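You operate a simulated robot arm through the tools that you are given. There is no shell and no other tool. Be economical: measure what you need, move in short steps, check, and stop when the job is done.

You are at the controls of a simulated robot arm. One attempt, no reset.

Task
Set right what has fallen over on the side table. At the end: the blue cup from the side table stands where the green juice carton stood; the green juice carton stands on top of the green tin (marked "PEAS"); the blue box (marked "RICE"), which lies on its side on the side table, stands upright there; the yellow biscuit packet (marked "OAT BISCUITS"), which lies on its side on the side table, stands upright there; whatever was shut is shut again. Leave all else as you found it, and nothing knocked over.

It is judged by the outcome, as a careful person would: the job done as asked, and still so three seconds after it is handed in. It fails if anything else is knocked over, pushed out of place, dropped, spilled or broken.

Robot
A 6-joint arm with a two-finger parallel gripper, fixed in place. Base frame: the origin is at the foot of the arm, x ahead of it, y to its left, z up; the work surface is at about z = 760. Units: mm, rad, N and s.
With the tool pointing down near the work surface it reaches from about 240 to 640 mm from the base axis. Its first joint turns from -1.152 to 1.152 rad. Payload 2.7 kg.
The tool frame sits at the grasp point between the pads (the TCP): z along the fingers, y along the line on which they close. The tips reach 23 mm beyond it. Largest opening 94 mm; finger width 38, thickness 10; the body of the gripper, 54 by 96 mm, starts 39 mm behind the TCP.
Orientation is told as [roll, pitch, yaw] about the base's x, y, z axes, in that order, counted from this pose: with the fingers straight down and closing along the base's y, the tool's x points along the base's -x, its y along +y and its z along -z.

Tools
- The arm moves only by the tool play_rows. Its argument "series" is a list of rows, each a list of 3 entries, a list of its own where there are three numbers: the finger opening in mm, from 0 to 94, then the shift along the tool's x, y, z in mm, then the turn, a rotation vector about the tool's x, y, z in rad. In form: [[fingers, [tx, ty, tz], [rx, ry, rz]], ...]. A call has 1 to 8 rows; each row is the pose to reach, as a shift and turn from the pose commanded when the call began, along the tool's axes at that moment. Each row takes 0.2 s and may step no farther than 50 mm and 0.15 rad from the row before; otherwise, or with a gripper value out of range, the whole call is refused. Where a pose cannot be reached the arm comes as near as it can. A force on the tool above 40 N (or 10 N above the force at the start of the call, whichever is more), or a blocked arm, ends the call early, and 0.2 s more pass. The fingers move at their own pace (about 45 mm/s each) and stop on an object; they squeeze with about 35 N. The grip force told is the motor's: it shows also when the fingers shut on nothing. Time passes only in rows, and 0.2 s behind the last, so rows that repeat a pose let the fingers close. The reply holds the time, the measured pose of the TCP, the force on the tool along the base axes, the opening and the grip force, in the units named above and with some noise.
- Cameras (640 x 400 px; columns grow to the right, rows downward): "scene" is fixed at [73.3, -429.7, 1409.4]; the picture's right is [0.79, -0.62, 0.00], its down [-0.32, -0.41, -0.85] and it looks along [0.53, 0.67, -0.52] (base axes); focal length 330 px, centre (320, 200). "wrist" rides on the gripper at [86, 16, -75] in the tool frame; the picture's right is [-0.18, 0.98, 0.00], its down [-0.58, -0.11, -0.81] and it looks along [-0.79, -0.15, 0.59] (tool axes); focal length 243 px, centre (320, 200). There is no depth. A picture from a camera that has moved, and an enlarged one, comes with that camera's place and axes in the base frame and with its lens.
- grab_frame(camera): a new picture of that camera. It takes no simulated time.
- close_up(camera, box): a new picture of the part [left, top, right, bottom] of that camera's present view, enlarged. It takes no simulated time.
- job_done(): hands the job in; it is judged then, once.

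Go step by step. Nothing tells you positions but the pictures and the camera data: compare them with the known pose of the tool, close in by small moves and look again before you grip or let go. The budget is 120 turns and 84 pictures, counting those below and the enlarged ones. Unless the task says otherwise, let go and move clear before handing in, and close with one line.

The tools are called after ">>>" as name(argument=value, ...) on one line, values as JSON. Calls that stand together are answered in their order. play_rows: Moves the arm, as the interface text tells. Its arguments: {"type":"object","properties":{"series":{"type":"array","items":{"type":"array"}}},"required":["series"]} The other tools are called the same way: grab_frame (camera) takes a picture; close_up (camera, box) takes an enlarged picture of a part of a camera's view; job_done () hands the job in.

At the start:

```text
t: 0.0
tool_pos: [467.5, -67.9, 1130.6]
ee_rot: [0.001, 0.0, -0.001]
wrist_force: [0.6, -1.0, -0.4]
opening: 93.8
grip_force: 0.1
```

scene: 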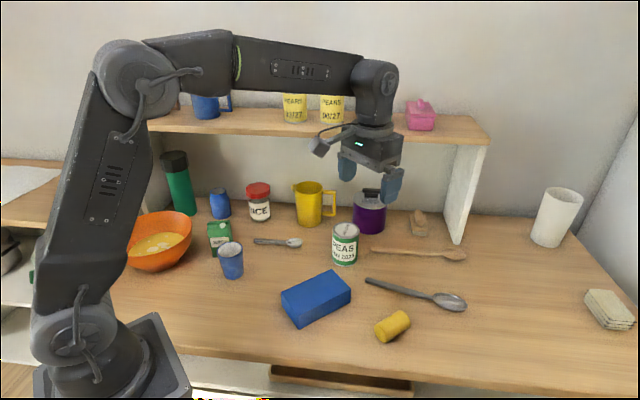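
wrist: 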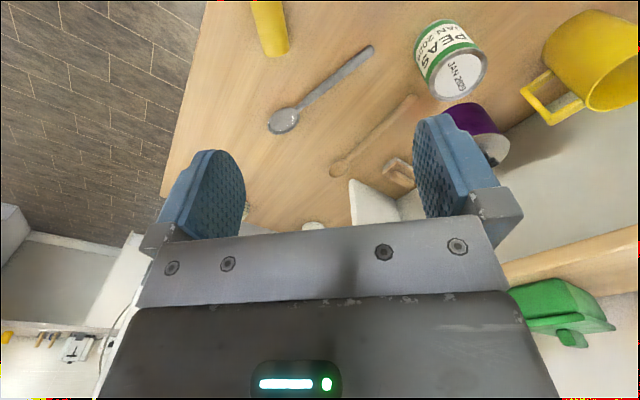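

I see the blue box, the yellow roll, the blue cup, the carton and the tin on the work surface. I'll take enlarged views to confirm what each thing is before measuring.

>>> close_up(camera="scene", box=[120, 170, 280, 290])

>>> close_up(camera="scene", box=[260, 210, 480, 350])

>>> close_up(camera="scene", box=[0, 150, 160, 400])

```text
3.33 times, centred on (200, 230) of scene
camera zoom: at [73.3, -429.7, 1409.4], right [0.79, -0.62, 0.0], down [-0.32, -0.41, -0.85], along [0.53, 0.67, -0.52], focal length 1099 px, centre (720, 100)
```

zoom: 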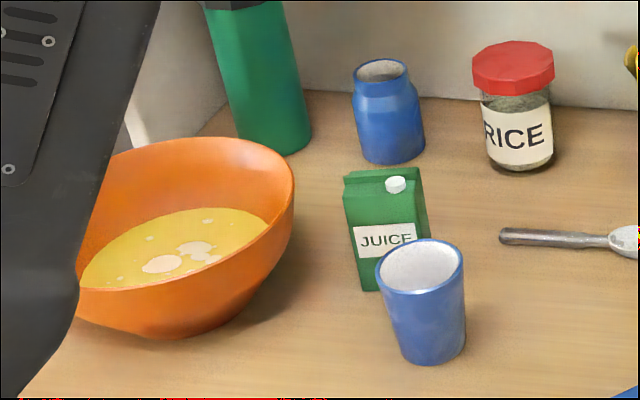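

```text
2.86 times, centred on (370, 280) of scene
camera zoom: at [73.3, -429.7, 1409.4], right [0.79, -0.62, 0.0], down [-0.32, -0.41, -0.85], along [0.53, 0.67, -0.52], focal length 942 px, centre (177, -29)
```

zoom: 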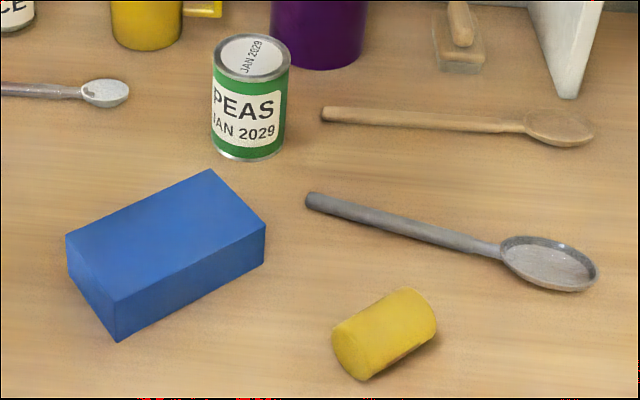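

```text
1.60 times, centred on (80, 275) of scene
camera zoom: at [73.3, -429.7, 1409.4], right [0.79, -0.62, 0.0], down [-0.32, -0.41, -0.85], along [0.53, 0.67, -0.52], focal length 528 px, centre (704, 80)
```

zoom: 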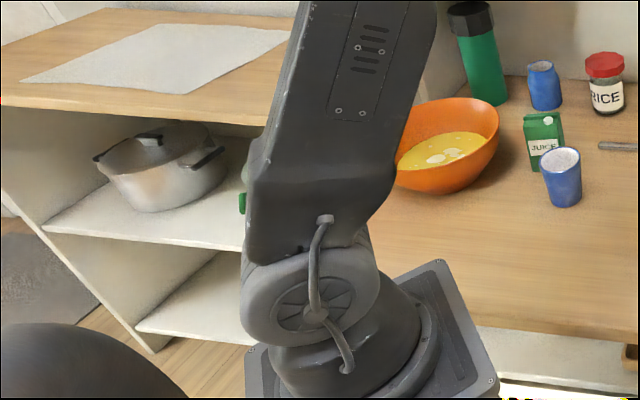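

The juice carton is near (300,350), the cup near (305,248), the tin near (578,96), the box centred near (415,18), and the roll near (500,-148). I'll move to look at the carton and cup with the wrist camera.

>>> play_rows(series=[[94, [26.2, 37.5, 10], [0, 0, -0.1075]], [94, [52.5, 75, 20], [0, 0, -0.215]], [94, [78.7, 112.5, 30], [0, 0, -0.3225]], [94, [105, 150, 40], [0, 0, -0.43]], [94, [131.2, 187.5, 50], [0, 0, -0.5375]], [94, [157.5, 225, 60], [0, 0, -0.645]], [94, [183.7, 262.5, 70], [0, 0, -0.7525]], [94, [210, 300, 80], [0, 0, -0.86]]])

>>> grab_frame(camera="wrist")

>>> grab_frame(camera="scene")

```text
t: 1.8
tool_pos: [258.2, 232.9, 1050.2]
ee_rot: [0.001, -0.002, 0.861]
wrist_force: [0.1, 0.3, 0.2]
opening: 94.1
grip_force: 0.0
```

```text
78 pictures are left
camera wrist: at [189.9, 178.3, 1125.3], right [-0.63, 0.78, 0.0], down [0.46, 0.37, 0.81], along [0.63, 0.5, -0.59], focal length 243 px, centre (320, 200)
```

wrist: 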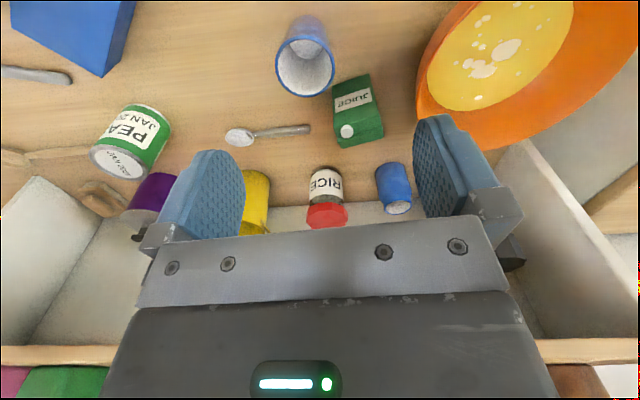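

```text
77 pictures are left
```

scene: 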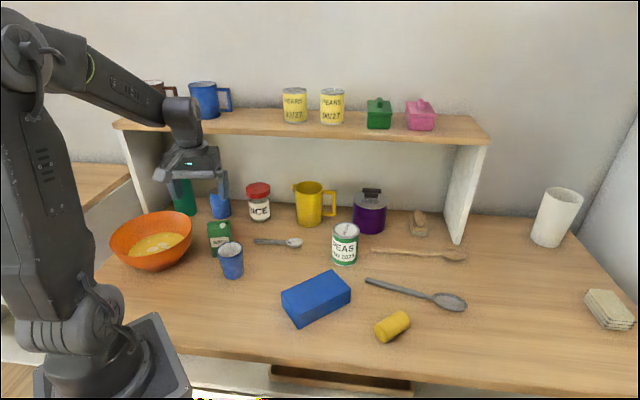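

The view of the carton and cup is clear. I'll enlarge it to measure them.

>>> close_up(camera="wrist", box=[240, 0, 440, 160])

>>> close_up(camera="wrist", box=[60, 70, 220, 220])

>>> close_up(camera="scene", box=[180, 190, 280, 290])

```text
2.50 times, centred on (340, 80) of wrist
camera zoom: at [189.9, 178.3, 1125.3], right [-0.63, 0.78, 0.0], down [0.46, 0.37, 0.81], along [0.63, 0.5, -0.59], focal length 606 px, centre (270, 500)
```

zoom: 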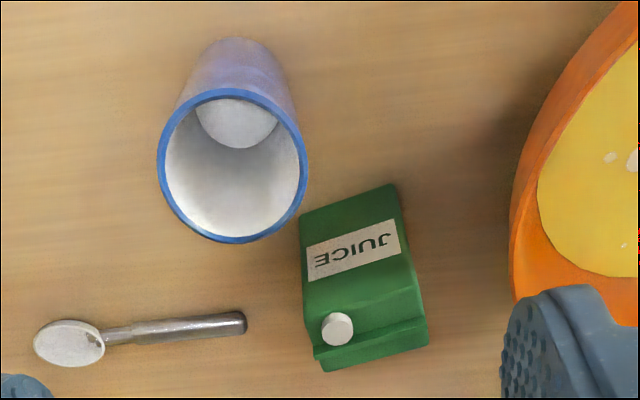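

```text
2.67 times, centred on (140, 145) of wrist
camera zoom: at [189.9, 178.3, 1125.3], right [-0.63, 0.78, 0.0], down [0.46, 0.37, 0.81], along [0.63, 0.5, -0.59], focal length 647 px, centre (800, 347)
```

zoom: 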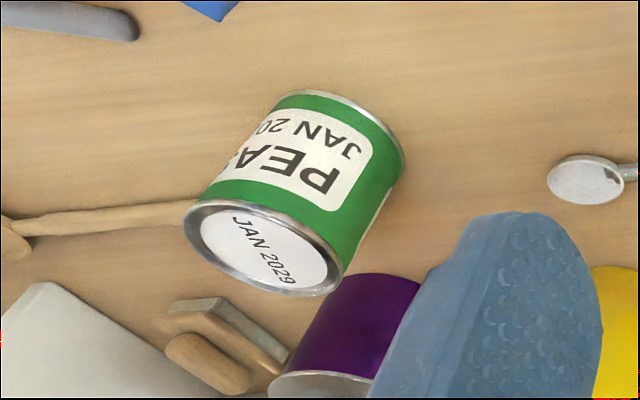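

```text
4.00 times, centred on (230, 240) of scene
camera zoom: at [73.3, -429.7, 1409.5], right [0.79, -0.62, 0.0], down [-0.32, -0.41, -0.85], along [0.53, 0.67, -0.52], focal length 1319 px, centre (680, 40)
```

zoom: 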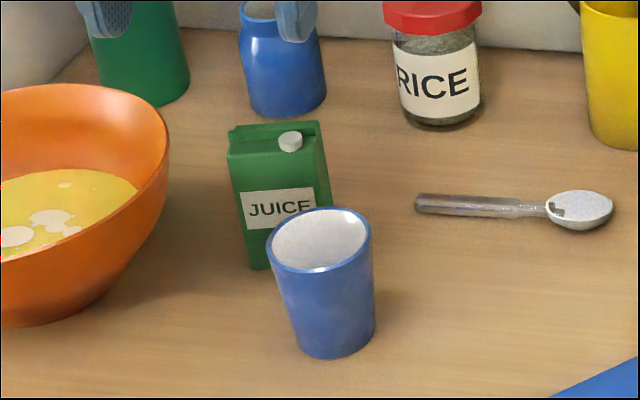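

The carton's front-bottom corners are at about (332,315) and (284,347), so its width is about 57 mm along (-0.83, 0.56). The depth isn't clear yet, so I'll look from more directly above.

>>> play_rows(series=[[94, [-40, 0, 0], [0, 0, 0]], [94, [-80, 0, 0], [0, 0, 0]], [94, [-80, 0, 0], [0, 0, 0]]])

>>> close_up(camera="wrist", box=[240, 0, 440, 125])

```text
t: 2.6
tool_pos: [311.3, 292.7, 1050.5]
ee_rot: [-0.001, -0.001, 0.86]
wrist_force: [-0.3, 0.0, 0.9]
opening: 93.8
grip_force: 0.0
```

```text
3.20 times, centred on (340, 62) of wrist
camera zoom: at [242.2, 237.9, 1125.5], right [-0.62, 0.78, 0.0], down [0.46, 0.37, 0.81], along [0.63, 0.5, -0.59], focal length 776 px, centre (256, 640)
```

zoom: 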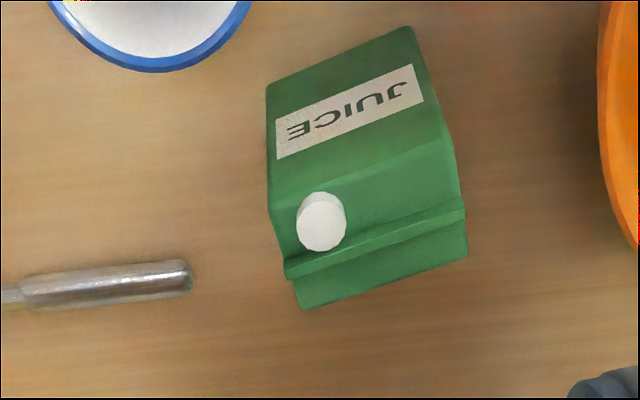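

The carton is about 58 × 37 mm, centred at about (318,346), with its ridge at z of about 870 and yaw about 1.0. I'll go above it with yaw 1.0, come down partway and check.

>>> play_rows(series=[[90, [-22, 15, 0], [0, 0, -0.07]], [90, [-45.2, 30, 0], [0, 0, -0.14]], [86, [-45.2, 30, 45], [0, 0, -0.14]], [82, [-45.2, 30, 90], [0, 0, -0.14]], [82, [-45.2, 30, 125], [0, 0, -0.14]]])

>>> grab_frame(camera="wrist")

>>> close_up(camera="scene", box=[140, 150, 300, 290])

```text
t: 3.8
tool_pos: [315.3, 344.8, 925.3]
ee_rot: [0.0, 0.0, 0.999]
wrist_force: [-0.1, 0.7, 0.7]
opening: 82.0
grip_force: 0.1
```

```text
72 pictures are left
camera wrist: at [255.6, 282.3, 1000.3], right [-0.73, 0.69, 0.0], down [0.41, 0.43, 0.81], along [0.55, 0.59, -0.59], focal length 243 px, centre (320, 200)
```

wrist: 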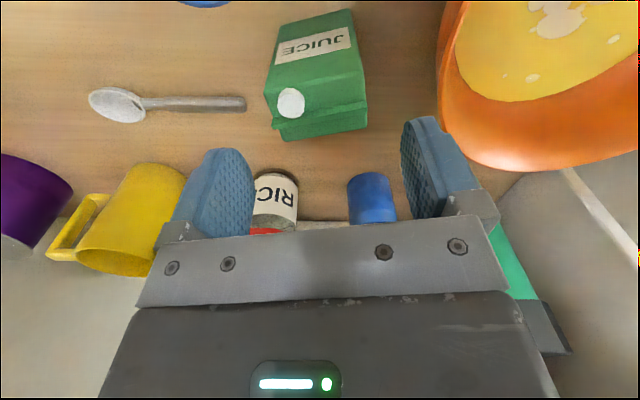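

```text
2.86 times, centred on (220, 220) of scene
camera zoom: at [73.3, -429.7, 1409.4], right [0.79, -0.62, 0.0], down [-0.32, -0.41, -0.85], along [0.53, 0.67, -0.52], focal length 942 px, centre (606, 143)
```

zoom: 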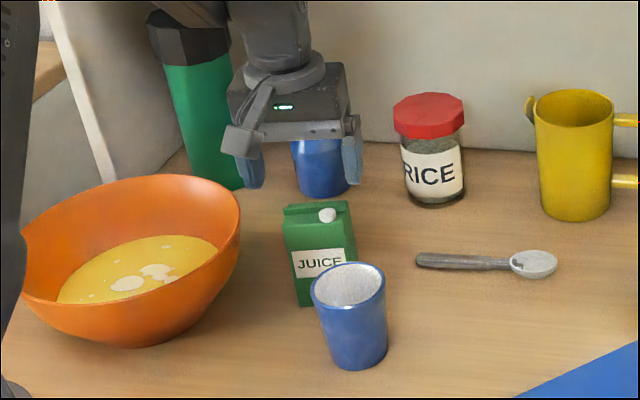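

The gripper is centred over the carton and clear of the bowl. I'll descend to z of about 842 and close.

>>> play_rows(series=[[82, [0, 0, 45], [0, 0, 0]], [82, [0, 0, 83], [0, 0, 0]], [50, [0, 0, 83], [0, 0, 0]], [50, [0, 0, 83], [0, 0, 0]], [50, [0, 0, 83], [0, 0, 0]]])

>>> close_up(camera="scene", box=[140, 150, 300, 290])

```text
t: 5.0
tool_pos: [317.5, 347.8, 842.8]
ee_rot: [0.0, 0.0, 0.999]
wrist_force: [-0.5, -0.9, -0.1]
opening: 59.0
grip_force: 34.6
```

```text
2.86 times, centred on (220, 220) of scene
camera zoom: at [73.3, -429.7, 1409.4], right [0.79, -0.62, 0.0], down [-0.32, -0.41, -0.85], along [0.53, 0.67, -0.52], focal length 942 px, centre (606, 143)
```

zoom: 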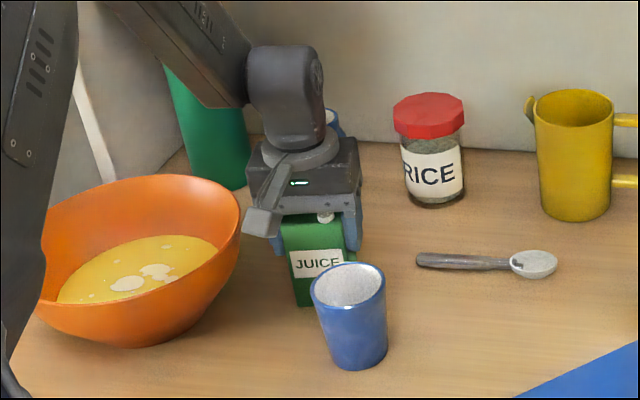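

The carton is held at 59 mm. I'll lift it and carry it along the shelf front to just short of the tin, then look.

>>> play_rows(series=[[50, [0, 0, -45], [0, 0, 0]], [50, [0, 0, -90], [0, 0, 0]], [50, [0, 0, -135], [0, 0, 0]], [50, [12.9, -47.3, -135], [0, 0, 0]], [50, [25.8, -94.6, -135], [0, 0, 0]], [50, [38.7, -142, -135], [0, 0, 0]], [50, [51.6, -189.3, -135], [0, 0, 0]], [50, [64.5, -236.6, -135], [0, 0, 0]]])

>>> grab_frame(camera="wrist")

>>> grab_frame(camera="scene")

```text
t: 6.8
tool_pos: [481.6, 163.1, 980.6]
ee_rot: [0.002, 0.0, 1.0]
wrist_force: [0.3, -0.6, -0.2]
opening: 59.3
grip_force: 35.1
```

```text
69 pictures are left
camera wrist: at [421.3, 100.4, 1054.9], right [-0.73, 0.69, 0.0], down [0.41, 0.43, 0.81], along [0.55, 0.59, -0.59], focal length 243 px, centre (320, 200)
```

wrist: 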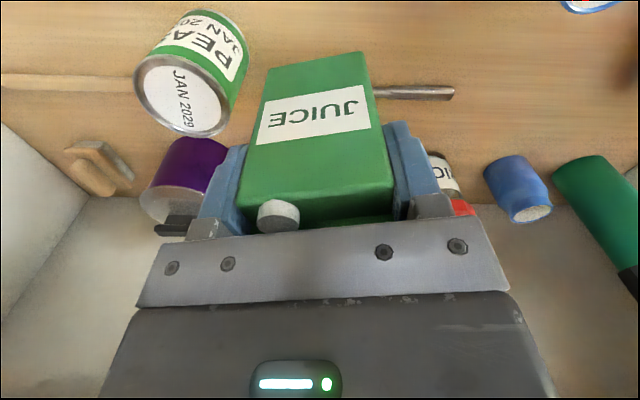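

```text
68 pictures are left
```

scene: 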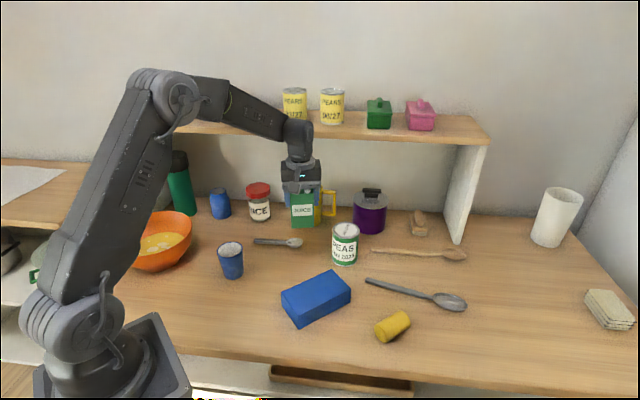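

The tin is clearly visible at the left. I'll enlarge it to fix its top centre.

>>> close_up(camera="wrist", box=[110, 0, 270, 150])

>>> close_up(camera="scene", box=[270, 170, 370, 280])

```text
2.67 times, centred on (190, 75) of wrist
camera zoom: at [421.3, 100.4, 1054.9], right [-0.73, 0.69, 0.0], down [0.41, 0.43, 0.81], along [0.55, 0.59, -0.59], focal length 647 px, centre (667, 533)
```

zoom: 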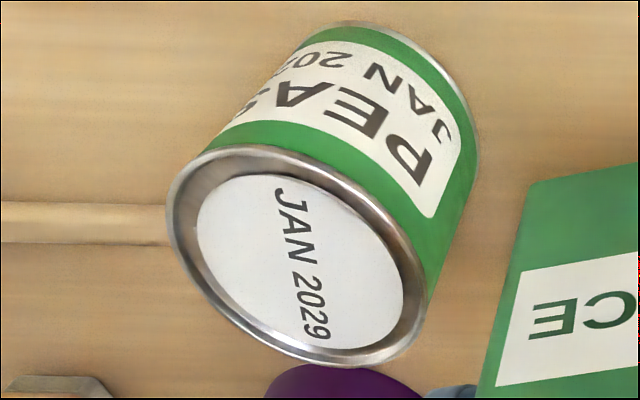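

```text
3.64 times, centred on (320, 225) of scene
camera zoom: at [73.3, -429.7, 1409.4], right [0.79, -0.62, 0.0], down [-0.32, -0.41, -0.85], along [0.53, 0.67, -0.52], focal length 1199 px, centre (320, 109)
```

zoom: 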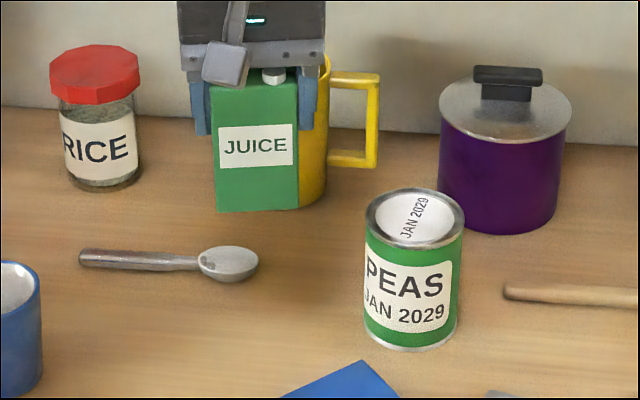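

The tin's top centre comes out at about (580,102) with z about 868. I'll move the carton over it and let it settle.

>>> play_rows(series=[[50, [0, -40, 0], [0, 0, 0]], [50, [-1, -80, 0], [0, 0, 0]], [50, [-1.8, -115.8, 0], [0, 0, 0]], [50, [-1.8, -115.8, 0], [0, 0, 0]], [50, [-1.8, -115.8, 0], [0, 0, 0]]])

>>> close_up(camera="scene", box=[280, 120, 400, 280])

>>> grab_frame(camera="wrist")

```text
t: 8.0
tool_pos: [579.5, 104.3, 976.1]
ee_rot: [0.0, 0.0, 1.001]
wrist_force: [0.5, 0.1, 0.0]
opening: 59.2
grip_force: 35.0
```

```text
2.50 times, centred on (340, 200) of scene
camera zoom: at [73.3, -429.7, 1409.4], right [0.79, -0.62, 0.0], down [-0.32, -0.41, -0.85], along [0.53, 0.67, -0.52], focal length 824 px, centre (270, 200)
```

zoom: 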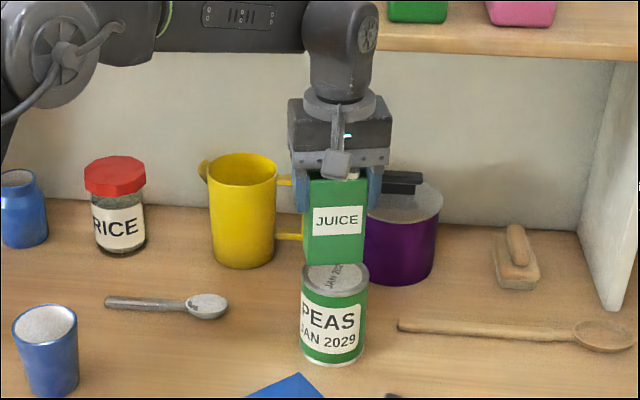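

```text
64 pictures are left
camera wrist: at [518.9, 40.8, 1052.0], right [-0.73, 0.69, 0.0], down [0.41, 0.43, 0.81], along [0.55, 0.59, -0.59], focal length 243 px, centre (320, 200)
```

wrist: 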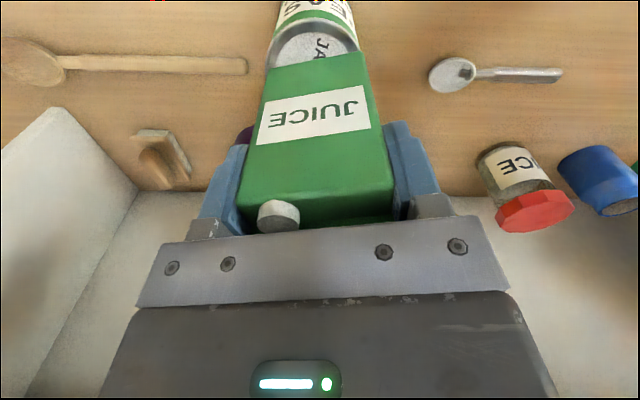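

The carton is above the tin and aligned within 2 mm. I'll lower it in small steps and watch the force.

>>> play_rows(series=[[50, [1.5, -1.5, 8], [0, 0, 0]], [50, [1.5, -1.5, 16], [0, 0, 0]], [50, [1.5, -1.5, 20], [0, 0, 0]], [50, [1.5, -1.5, 22], [0, 0, 0]], [50, [1.5, -1.5, 22], [0, 0, 0]]])

>>> close_up(camera="scene", box=[310, 180, 390, 270])

```text
t: 9.2
tool_pos: [579.2, 101.8, 954.9]
ee_rot: [0.001, 0.0, 1.001]
wrist_force: [0.0, 0.5, 0.0]
opening: 58.9
grip_force: 34.8
```

```text
4.44 times, centred on (350, 225) of scene
camera zoom: at [73.3, -429.7, 1409.4], right [0.79, -0.62, 0.0], down [-0.32, -0.41, -0.85], along [0.53, 0.67, -0.52], focal length 1466 px, centre (187, 89)
```

zoom: 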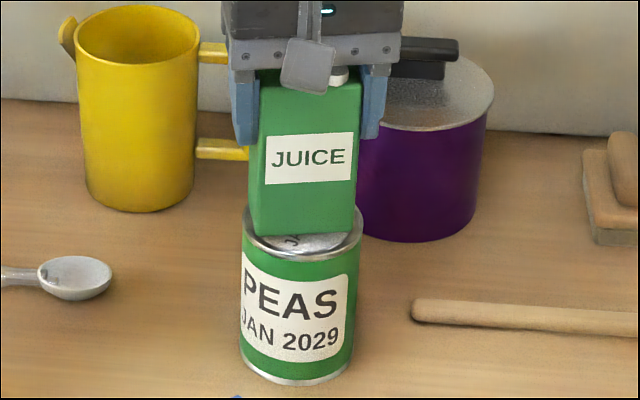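

The carton is centred on the tin with a gap of about 4 mm. I'll lower it to contact.

>>> play_rows(series=[[50, [0, 0, 1.5], [0, 0, 0]], [50, [0, 0, 3], [0, 0, 0]], [50, [0, 0, 3.5], [0, 0, 0]], [50, [0, 0, 3.5], [0, 0, 0]]])

>>> close_up(camera="scene", box=[310, 180, 390, 270])

```text
t: 10.2
tool_pos: [580.3, 102.4, 951.3]
ee_rot: [0.0, 0.0, 1.0]
wrist_force: [0.2, -0.1, 0.4]
opening: 59.1
grip_force: 35.0
```

```text
4.44 times, centred on (350, 225) of scene
camera zoom: at [73.3, -429.7, 1409.4], right [0.79, -0.62, 0.0], down [-0.32, -0.41, -0.85], along [0.53, 0.67, -0.52], focal length 1466 px, centre (187, 89)
```

zoom: 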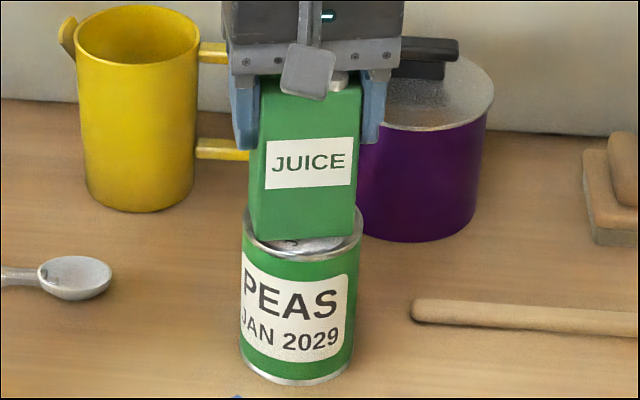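

There's no contact yet, so I'll go on lowering gently.

>>> play_rows(series=[[50, [0, 0, 0.7], [0, 0, 0]], [50, [0, 0, 1.4], [0, 0, 0]], [50, [0, 0, 2], [0, 0, 0]]])

```text
t: 11.0
tool_pos: [579.3, 101.9, 951.3]
ee_rot: [0.001, 0.0, 1.0]
wrist_force: [-0.2, 0.4, -0.6]
opening: 59.0
grip_force: 35.1
```

>>> play_rows(series=[[50, [0, 0, 0.7], [0, 0, 0]], [50, [0, 0, 1.4], [0, 0, 0]], [50, [0, 0, 2], [0, 0, 0]], [50, [0, 0, 2], [0, 0, 0]]])

>>> close_up(camera="scene", box=[310, 180, 390, 270])

```text
t: 12.0
tool_pos: [581.5, 100.7, 947.7]
ee_rot: [0.0, 0.0, 1.001]
wrist_force: [0.1, 0.0, 0.1]
opening: 58.9
grip_force: 34.9
```

```text
4.44 times, centred on (350, 225) of scene
camera zoom: at [73.3, -429.7, 1409.4], right [0.79, -0.62, 0.0], down [-0.32, -0.41, -0.85], along [0.53, 0.67, -0.52], focal length 1466 px, centre (187, 89)
```

zoom: 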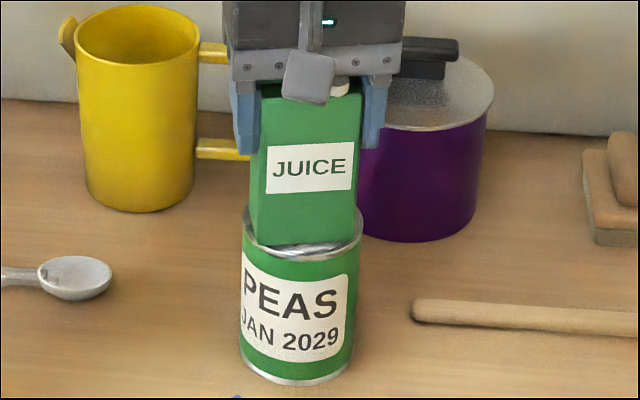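

>>> play_rows(series=[[50, [0, 0, 0.7], [0, 0, 0]], [50, [0, 0, 1.4], [0, 0, 0]], [50, [0, 0, 1.4], [0, 0, 0]]])

```text
t: 12.8
tool_pos: [580.2, 102.1, 946.9]
ee_rot: [-0.001, -0.003, 0.999]
wrist_force: [-0.1, 0.8, 6.8]
opening: 59.1
grip_force: 35.5
```

Contact shows at 6.8 N, so the carton rests on the tin. I'll open, then check.

>>> play_rows(series=[[64, [0, 0, 0], [0, 0, 0]], [72, [0, 0, 0], [0, 0, 0]], [76, [0, 0, 0], [0, 0, 0]]])

>>> close_up(camera="scene", box=[310, 180, 390, 270])

```text
t: 13.6
tool_pos: [579.0, 99.4, 946.2]
ee_rot: [-0.001, 0.0, 0.999]
wrist_force: [-0.4, -0.4, -0.4]
opening: 75.7
grip_force: 0.1
```

```text
4.44 times, centred on (350, 225) of scene
camera zoom: at [73.3, -429.7, 1409.4], right [0.79, -0.62, 0.0], down [-0.32, -0.41, -0.85], along [0.53, 0.67, -0.52], focal length 1466 px, centre (187, 89)
```

zoom: 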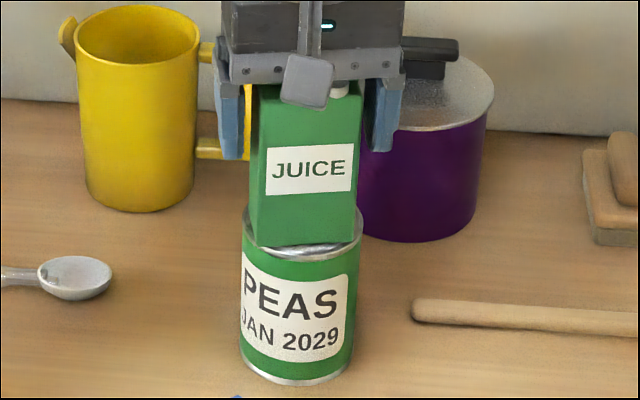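

The carton stands on the tin. I'll lift clear and travel towards the cup, whose rim centre I put at about (302,246) and z about 845.

>>> play_rows(series=[[78, [0, 0, -37], [0, 0, 0]], [80, [0, 0, -74], [0, 0, 0]], [80, [0, 0, -110], [0, 0, 0]], [80, [4.4, 48, -110], [0, 0, 0]], [80, [8.8, 96, -110], [0, 0, 0]], [84, [13.2, 144, -110], [0, 0, 0]], [88, [17.6, 192, -110], [0, 0, 0]], [88, [22, 240, -110], [0, 0, 0]]])

>>> play_rows(series=[[90, [3.5, 36, 0], [0, 0, 0]], [90, [6.6, 72, 45], [0, 0, 0]], [90, [6.6, 72, 90], [0, 0, 0]], [90, [6.6, 72, 120], [0, 0, 0]], [90, [6.6, 72, 120], [0, 0, 0]]])

>>> grab_frame(camera="wrist")

>>> grab_frame(camera="scene")

```text
t: 15.4
tool_pos: [366.6, 210.8, 1054.9]
ee_rot: [0.001, -0.002, 1.0]
wrist_force: [0.1, 0.1, 0.4]
opening: 88.0
grip_force: 0.1
```

```text
refused: row 2 steps farther than a row can; nothing moved
```

```text
59 pictures are left
camera wrist: at [307.0, 147.4, 1130.5], right [-0.73, 0.69, 0.0], down [0.41, 0.43, 0.81], along [0.55, 0.59, -0.59], focal length 243 px, centre (320, 200)
```

wrist: 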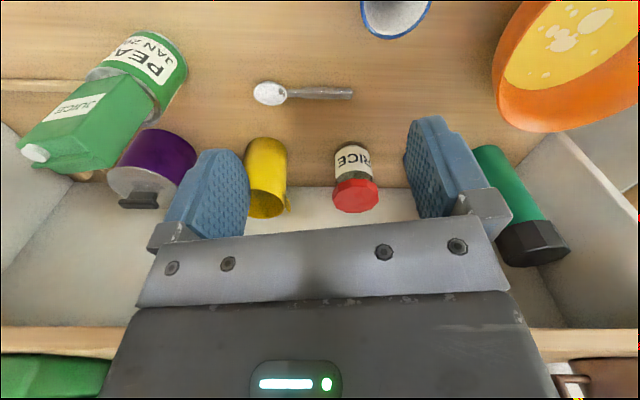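

```text
58 pictures are left
```

scene: 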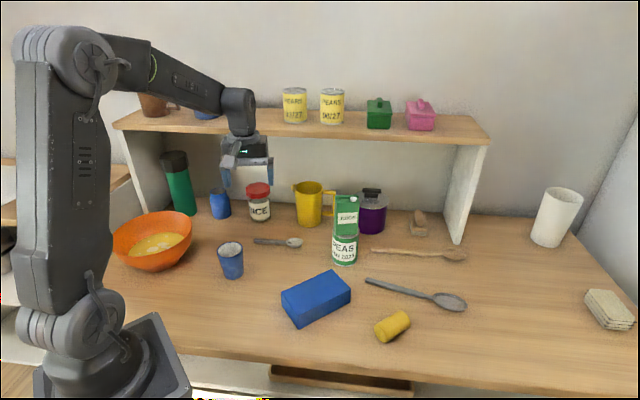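

The carton stands stably on the tin. I'll carry on to above the cup.

>>> play_rows(series=[[90, [3.4, 36, 0], [0, 0, 0]], [90, [6.8, 71.2, 20], [0, 0, 0]], [90, [6.8, 71.2, 65], [0, 0, 0]], [90, [6.8, 71.2, 110], [0, 0, 0]], [90, [6.8, 71.2, 145], [0, 0, 0]], [90, [6.8, 71.2, 145], [0, 0, 0]]])

>>> grab_frame(camera="wrist")

>>> close_up(camera="scene", box=[170, 170, 290, 290])

```text
t: 16.8
tool_pos: [302.2, 243.5, 911.5]
ee_rot: [0.0, 0.0, 0.999]
wrist_force: [0.1, 0.0, 0.5]
opening: 89.9
grip_force: 0.0
```

```text
57 pictures are left
camera wrist: at [241.0, 181.4, 986.7], right [-0.73, 0.69, 0.0], down [0.41, 0.43, 0.81], along [0.55, 0.59, -0.59], focal length 243 px, centre (320, 200)
```

wrist: 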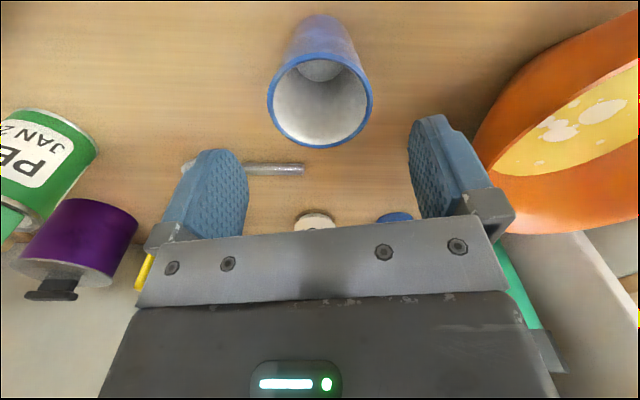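

```text
3.33 times, centred on (230, 230) of scene
camera zoom: at [73.3, -429.7, 1409.4], right [0.79, -0.62, 0.0], down [-0.32, -0.41, -0.85], along [0.53, 0.67, -0.52], focal length 1099 px, centre (620, 100)
```

zoom: 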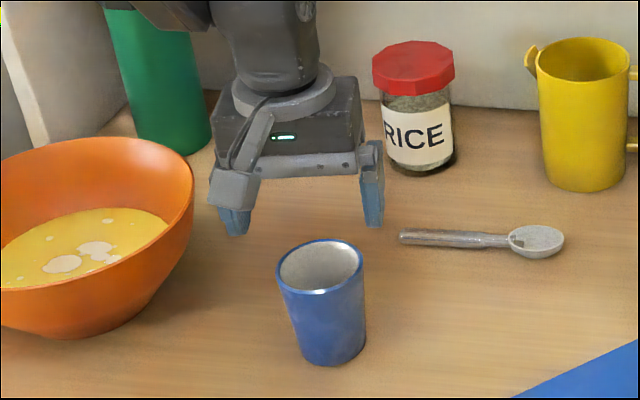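

The cup is exactly centred under the gripper. I'll descend to z of about 820 and grip.

>>> play_rows(series=[[90, [0, 0, 45], [0, 0, 0]], [90, [0, 0, 90], [0, 0, 0]], [60, [0, 0, 90], [0, 0, 0]], [50, [0, 0, 90], [0, 0, 0]], [50, [0, 0, 90], [0, 0, 0]]])

>>> close_up(camera="scene", box=[170, 170, 290, 290])

```text
t: 18.0
tool_pos: [302.9, 245.2, 822.3]
ee_rot: [-0.001, 0.001, 1.001]
wrist_force: [0.5, 0.2, 0.9]
opening: 66.0
grip_force: 35.5
```

```text
3.33 times, centred on (230, 230) of scene
camera zoom: at [73.4, -429.7, 1409.5], right [0.79, -0.62, 0.0], down [-0.32, -0.41, -0.85], along [0.53, 0.67, -0.52], focal length 1099 px, centre (620, 100)
```

zoom: 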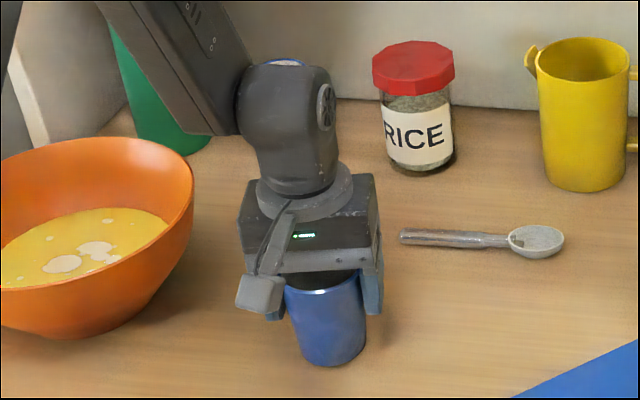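

The cup is held at 66 mm. I'll lift it 40 mm, move it to the carton's old place at (318,347), and begin lowering.

>>> play_rows(series=[[50, [0, 0, -40], [0, 0, 0]], [50, [-31.3, 14.1, -40], [0, 0, 0]], [50, [-62.6, 28.2, -40], [0, 0, 0]], [50, [-93.8, 42.3, -40], [0, 0, 0]], [50, [-93.8, 42.3, -40], [0, 0, 0]], [50, [-93.8, 42.3, -20], [0, 0, 0]], [50, [-93.8, 42.3, -4], [0, 0, 0]], [50, [-93.8, 42.3, -4], [0, 0, 0]]])

>>> close_up(camera="scene", box=[170, 170, 290, 290])

```text
t: 19.8
tool_pos: [316.0, 347.4, 826.6]
ee_rot: [0.001, 0.001, 1.0]
wrist_force: [-0.3, 0.1, 0.2]
opening: 50.1
grip_force: 0.1
```

```text
3.33 times, centred on (230, 230) of scene
camera zoom: at [73.3, -429.7, 1409.4], right [0.79, -0.62, 0.0], down [-0.32, -0.41, -0.85], along [0.53, 0.67, -0.52], focal length 1099 px, centre (620, 100)
```

zoom: 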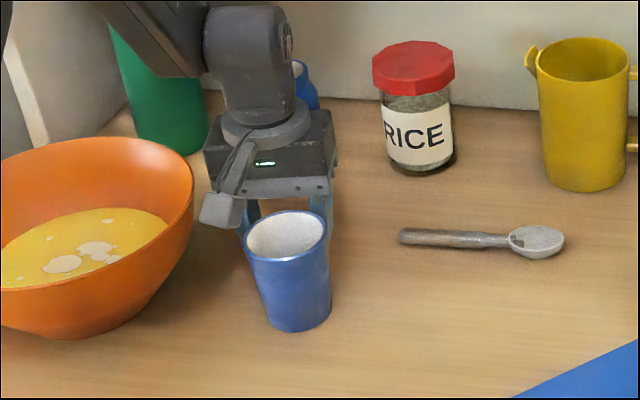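

The cup slipped out on the way, but it is still upright, at about (299,300). I'll raise the gripper straight up, open it, and look again.

>>> play_rows(series=[[50, [0, 0, -40], [0, 0, 0]], [60, [0, 0, -85], [0, 0, 0]], [80, [20, 0, -85], [0, 0, 0]], [90, [49, 0, -85], [0, 0, 0]], [90, [49, 0, -85], [0, 0, 0]]])

>>> grab_frame(camera="wrist")

>>> close_up(camera="scene", box=[170, 170, 290, 290])

```text
t: 21.0
tool_pos: [290.5, 305.6, 912.0]
ee_rot: [0.001, 0.001, 0.999]
wrist_force: [0.0, -0.4, -0.2]
opening: 90.1
grip_force: 0.0
```

```text
53 pictures are left
camera wrist: at [230.6, 242.0, 986.9], right [-0.73, 0.69, 0.0], down [0.41, 0.43, 0.81], along [0.55, 0.59, -0.59], focal length 243 px, centre (320, 200)
```

wrist: 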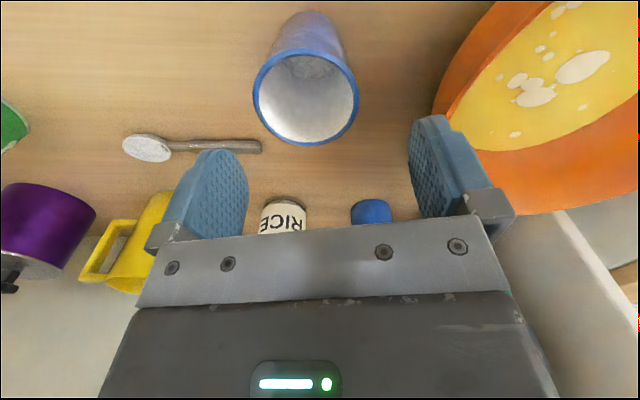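

```text
3.33 times, centred on (230, 230) of scene
camera zoom: at [73.3, -429.7, 1409.4], right [0.79, -0.62, 0.0], down [-0.32, -0.41, -0.85], along [0.53, 0.67, -0.52], focal length 1099 px, centre (620, 100)
```

zoom: 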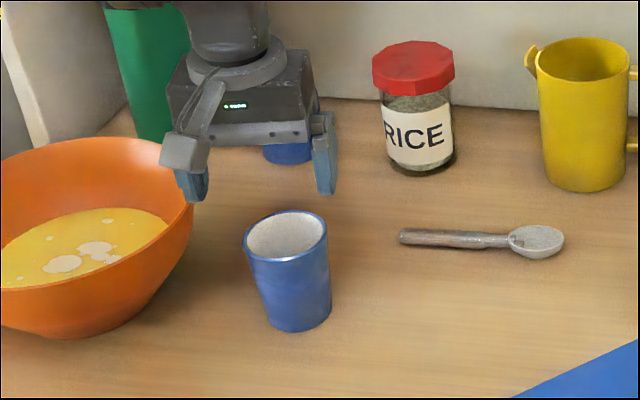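

The cup is at (299,300) and upright. I'll centre on it, grip lower this time, and lift only slightly.

>>> play_rows(series=[[90, [0, -9.6, 20], [0, 0, 0]], [90, [0, -9.6, 60], [0, 0, 0]], [90, [0, -9.6, 98], [0, 0, 0]], [60, [0, -9.6, 98], [0, 0, 0]], [50, [0, -9.6, 98], [0, 0, 0]], [50, [0, -9.6, 98], [0, 0, 0]], [50, [0, -9.6, 95], [0, 0, 0]], [50, [0, -9.6, 92], [0, 0, 0]]])

>>> close_up(camera="scene", box=[180, 200, 260, 280])

```text
t: 22.8
tool_pos: [298.3, 301.5, 818.8]
ee_rot: [0.0, 0.0, 1.001]
wrist_force: [0.0, 0.7, -2.4]
opening: 62.9
grip_force: 34.8
```

```text
5.00 times, centred on (220, 240) of scene
camera zoom: at [73.4, -429.7, 1409.5], right [0.79, -0.62, 0.0], down [-0.32, -0.41, -0.85], along [0.53, 0.67, -0.52], focal length 1649 px, centre (820, 0)
```

zoom: 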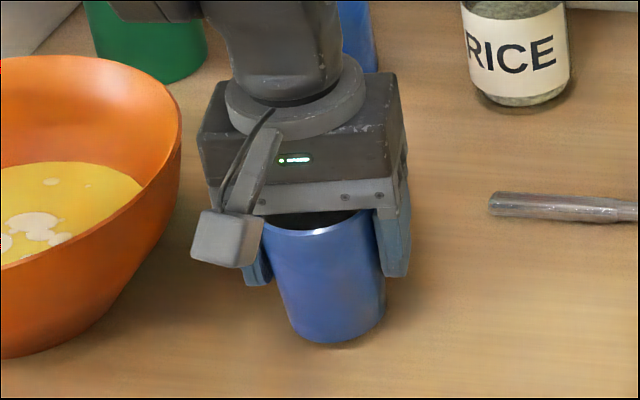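

The cup is held at 62.9 mm, about 5 mm above the table. I'll move it slowly to the target spot.

>>> play_rows(series=[[50, [-4, 1, -1], [0, 0, 0]], [50, [-11, 2, -1], [0, 0, 0]], [50, [-18, 3, -1], [0, 0, 0]], [50, [-25, 4, -1], [0, 0, 0]], [50, [-32, 5, -1], [0, 0, 0]], [50, [-39, 6.5, -1], [0, 0, 0]], [50, [-45, 7.5, -1], [0, 0, 0]], [50, [-48.9, 8, -1], [0, 0, 0]]])

>>> close_up(camera="scene", box=[180, 200, 260, 280])

```text
t: 24.6
tool_pos: [319.2, 345.7, 819.5]
ee_rot: [0.0, 0.0, 1.001]
wrist_force: [-0.3, 0.2, -2.4]
opening: 62.7
grip_force: 34.4
```

```text
5.00 times, centred on (220, 240) of scene
camera zoom: at [73.4, -429.7, 1409.5], right [0.79, -0.62, 0.0], down [-0.32, -0.41, -0.85], along [0.53, 0.67, -0.52], focal length 1649 px, centre (820, 0)
```

zoom: 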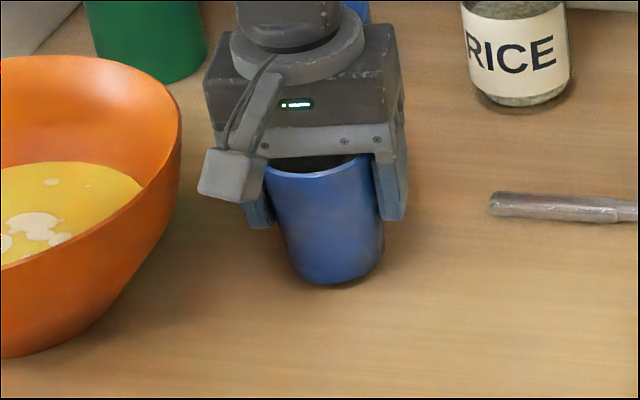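

The cup arrived. I'll lower it to contact.

>>> play_rows(series=[[50, [0, 0, 2], [0, 0, 0]], [50, [0, 0, 4], [0, 0, 0]], [50, [0, 0, 6], [0, 0, 0]], [50, [0, 0, 6], [0, 0, 0]]])

```text
t: 25.6
tool_pos: [319.6, 346.8, 814.4]
ee_rot: [0.0, 0.001, 1.001]
wrist_force: [-0.3, -1.1, -2.4]
opening: 62.6
grip_force: 35.0
```

>>> play_rows(series=[[50, [0, 0, 0.7], [0, 0, 0]], [50, [0, 0, 1.5], [0, 0, 0]], [50, [0, 0, 1.5], [0, 0, 0]]])

>>> close_up(camera="scene", box=[180, 200, 260, 280])

```text
t: 26.4
tool_pos: [319.5, 345.6, 812.9]
ee_rot: [0.0, -0.001, 1.001]
wrist_force: [-0.7, -3.3, 8.6]
opening: 62.6
grip_force: 35.0
```

```text
5.00 times, centred on (220, 240) of scene
camera zoom: at [73.2, -429.9, 1409.4], right [0.79, -0.62, 0.0], down [-0.32, -0.41, -0.85], along [0.53, 0.67, -0.52], focal length 1649 px, centre (820, 0)
```

zoom: 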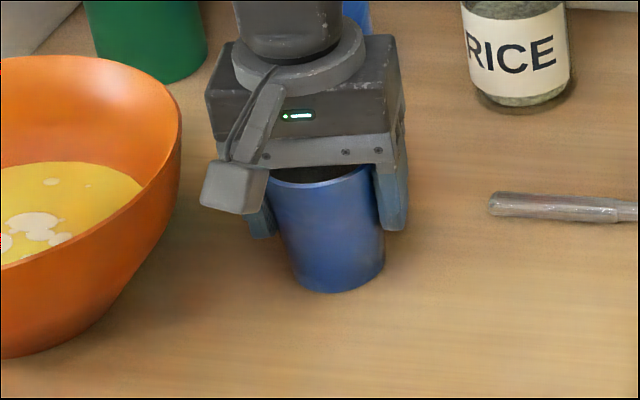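

The cup touches the table (8.6 N). I'll release gently and lift away.

>>> play_rows(series=[[63, [0, 0, 0], [0, 0, 0]], [66, [0, 0, 0], [0, 0, 0]], [72, [0, 0, 0], [0, 0, 0]], [80, [0, 0, 0], [0, 0, 0]], [82, [0, 0, -20], [0, 0, 0]], [82, [0, 0, -60], [0, 0, 0]], [82, [0, 0, -105], [0, 0, 0]], [82, [0, 0, -150], [0, 0, 0]]])

>>> close_up(camera="scene", box=[170, 170, 290, 290])

>>> grab_frame(camera="wrist")

```text
t: 28.2
tool_pos: [317.5, 345.6, 962.9]
ee_rot: [0.0, 0.0, 1.001]
wrist_force: [-0.5, -1.1, 0.4]
opening: 81.9
grip_force: 0.0
```

```text
3.33 times, centred on (230, 230) of scene
camera zoom: at [73.3, -429.7, 1409.4], right [0.79, -0.62, 0.0], down [-0.32, -0.41, -0.85], along [0.53, 0.67, -0.52], focal length 1099 px, centre (620, 100)
```

zoom: 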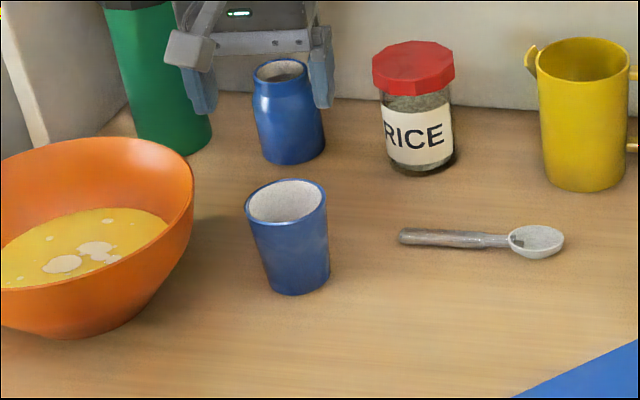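

```text
47 pictures are left
camera wrist: at [258.8, 281.7, 1038.0], right [-0.73, 0.69, 0.0], down [0.41, 0.43, 0.81], along [0.55, 0.59, -0.59], focal length 243 px, centre (320, 200)
```

wrist: 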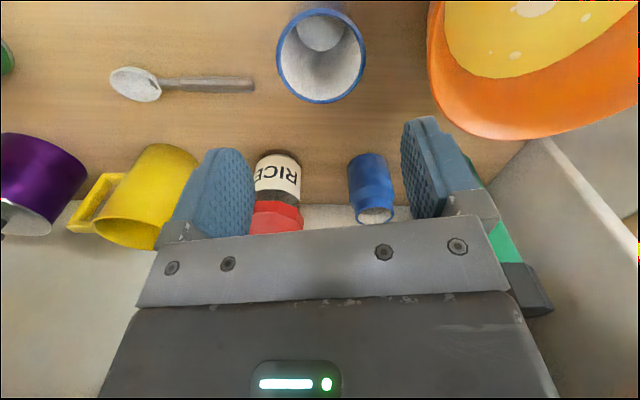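

The cup stands at about (318,343), where the carton was. Next I'll go above the blue box, turning the wrist towards yaw π so the camera is on top when the tool later points forward.

>>> play_rows(series=[[82, [25.5, -37.5, -4.6], [0, 0, -0.14]], [85, [51, -75, -9.2], [0, 0, -0.28]], [90, [76.5, -112.5, -13.8], [0, 0, -0.42]], [94, [102, -150, -18.4], [0, 0, -0.56]], [94, [127.5, -187.5, -23], [0, 0, -0.7]], [94, [153, -225, -27.6], [0, 0, -0.84]], [94, [178.5, -262.5, -32.2], [0, 0, -0.98]], [94, [204.4, -300, -37], [0, 0, -1.12]]])

>>> play_rows(series=[[94, [0, 0, 0], [0, 0, -0.14]], [94, [0, 0, 0], [0, 0, -0.28]], [94, [0, 0, 0], [0, 0, -0.42]], [94, [0, 0, 0], [0, 0, -0.56]], [94, [0, 0, 0], [0, 0, -0.7]], [94, [0, 0, 0], [0, 0, -0.84]], [94, [0, 0, 0], [0, 0, -0.93]], [94, [0, 0, 0], [0, 0, -0.93]]])

>>> grab_frame(camera="wrist")

>>> grab_frame(camera="scene")

```text
t: 30.0
tool_pos: [463.6, 11.5, 998.1]
ee_rot: [-0.001, 0.0, 2.123]
wrist_force: [1.1, -0.3, 0.3]
opening: 94.0
grip_force: 0.1
```

```text
t: 31.8
tool_pos: [461.2, 11.8, 998.9]
ee_rot: [0.0, 0.001, 3.051]
wrist_force: [0.9, -0.5, -0.3]
opening: 94.1
grip_force: 0.0
```

```text
46 pictures are left
camera wrist: at [545.8, -11.3, 1074.6], right [-0.27, -0.96, 0.0], down [-0.57, 0.16, 0.81], along [-0.78, 0.22, -0.59], focal length 243 px, centre (320, 200)
```

wrist: 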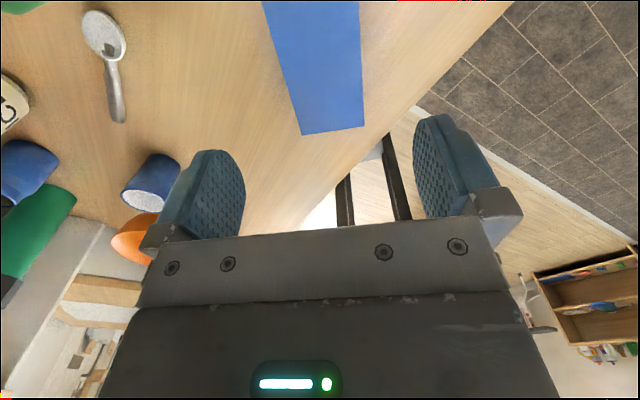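

```text
45 pictures are left
```

scene: 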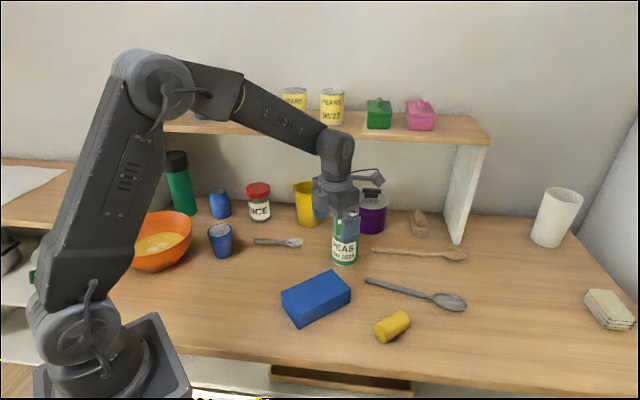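

The flip works. The box measures about 147 × 84 × 47 mm, axis at -0.10 rad, centred at about (417,22). I'll position near its far end at (462,17), come partway down and check alignment, since clearance is only 5 mm a side.

>>> play_rows(series=[[94, [0.6, -5.2, 40], [0, 0, 0.013]], [94, [0.6, -5.2, 85], [0, 0, 0.013]], [94, [0.6, -5.2, 125], [0, 0, 0.013]], [94, [0.6, -5.2, 145], [0, 0, 0.013]], [94, [0.6, -5.2, 145], [0, 0, 0.013]]])

>>> grab_frame(camera="wrist")

>>> close_up(camera="scene", box=[260, 200, 400, 340])

```text
t: 33.0
tool_pos: [460.0, 17.7, 853.6]
ee_rot: [-0.002, -0.001, 3.036]
wrist_force: [0.4, -0.2, 0.6]
opening: 94.2
grip_force: 0.0
```

```text
44 pictures are left
camera wrist: at [544.3, -7.2, 927.9], right [-0.29, -0.96, 0.0], down [-0.57, 0.17, 0.81], along [-0.77, 0.23, -0.59], focal length 243 px, centre (320, 200)
```

wrist: 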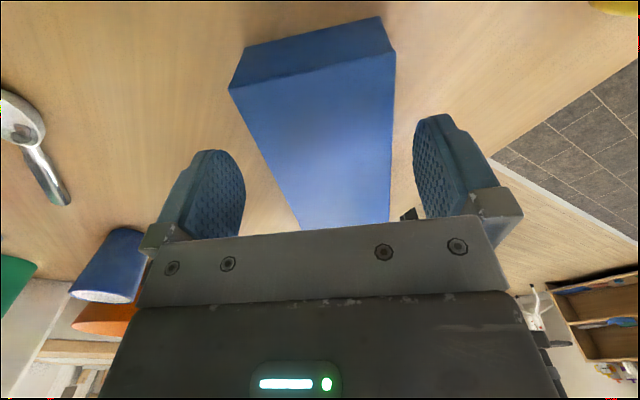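

```text
2.86 times, centred on (330, 270) of scene
camera zoom: at [73.3, -429.7, 1409.4], right [0.79, -0.62, 0.0], down [-0.32, -0.41, -0.85], along [0.53, 0.67, -0.52], focal length 942 px, centre (291, 0)
```

zoom: 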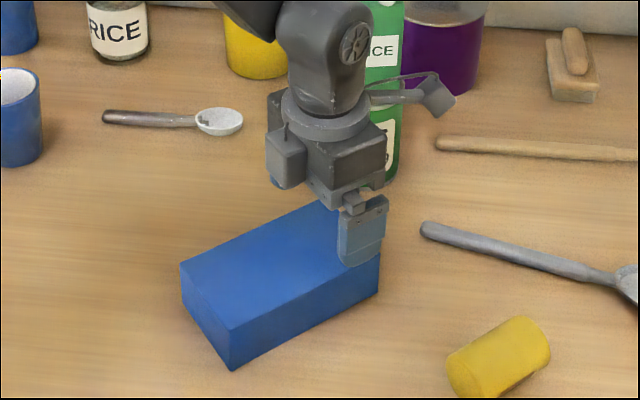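

Measured in the tool frame, the box spans y from -43.6 to 41.1, so it's nearly centred. I'll correct by 1 mm and 0.013 rad, then go down over it.

>>> play_rows(series=[[94, [0, -1, 0], [0, 0, -0.013]], [94, [0, -1, 10], [0, 0, -0.013]], [94, [0, -1, 20], [0, 0, -0.013]], [94, [0, -1, 35], [0, 0, -0.013]], [94, [0, -1, 50], [0, 0, -0.013]], [94, [0, -1, 66], [0, 0, -0.013]], [94, [0, -1, 66], [0, 0, -0.013]]])

>>> close_up(camera="scene", box=[260, 200, 400, 340])

```text
t: 34.6
tool_pos: [463.0, 17.0, 788.0]
ee_rot: [0.0, 0.0, 3.049]
wrist_force: [0.2, 0.4, -0.3]
opening: 94.0
grip_force: 0.0
```

```text
2.86 times, centred on (330, 270) of scene
camera zoom: at [73.3, -429.7, 1409.4], right [0.79, -0.62, 0.0], down [-0.32, -0.41, -0.85], along [0.53, 0.67, -0.52], focal length 942 px, centre (291, 0)
```

zoom: 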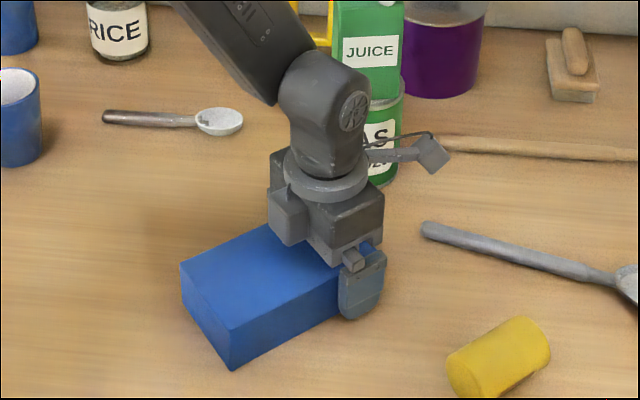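

The fingers straddle the box cleanly. I'll close and lift slightly.

>>> play_rows(series=[[75, [0, 0, 0], [0, 0, 0]], [75, [0, 0, 0], [0, 0, 0]], [75, [0, 0, 0], [0, 0, 0]], [75, [0, 0, -5], [0, 0, 0]], [75, [0, 0, -12], [0, 0, 0]], [75, [0, 0, -20], [0, 0, 0]], [75, [0, 0, -20], [0, 0, 0]]])

>>> close_up(camera="scene", box=[260, 200, 400, 340])

```text
t: 36.2
tool_pos: [461.3, 17.2, 808.0]
ee_rot: [0.0, 0.002, 3.049]
wrist_force: [-0.3, -0.8, -8.9]
opening: 85.1
grip_force: 35.1
```

```text
2.86 times, centred on (330, 270) of scene
camera zoom: at [73.5, -429.7, 1409.4], right [0.79, -0.62, 0.0], down [-0.32, -0.41, -0.85], along [0.53, 0.67, -0.52], focal length 942 px, centre (291, 0)
```

zoom: 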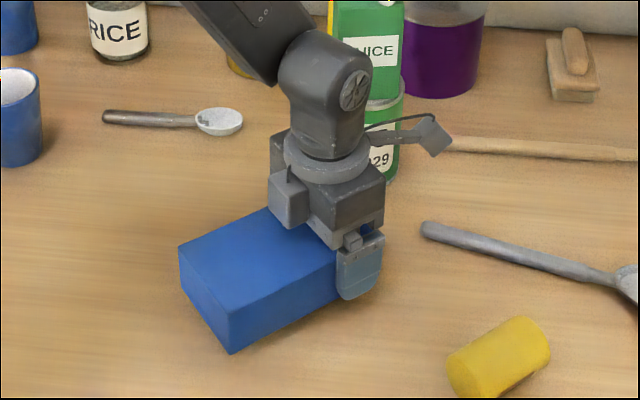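

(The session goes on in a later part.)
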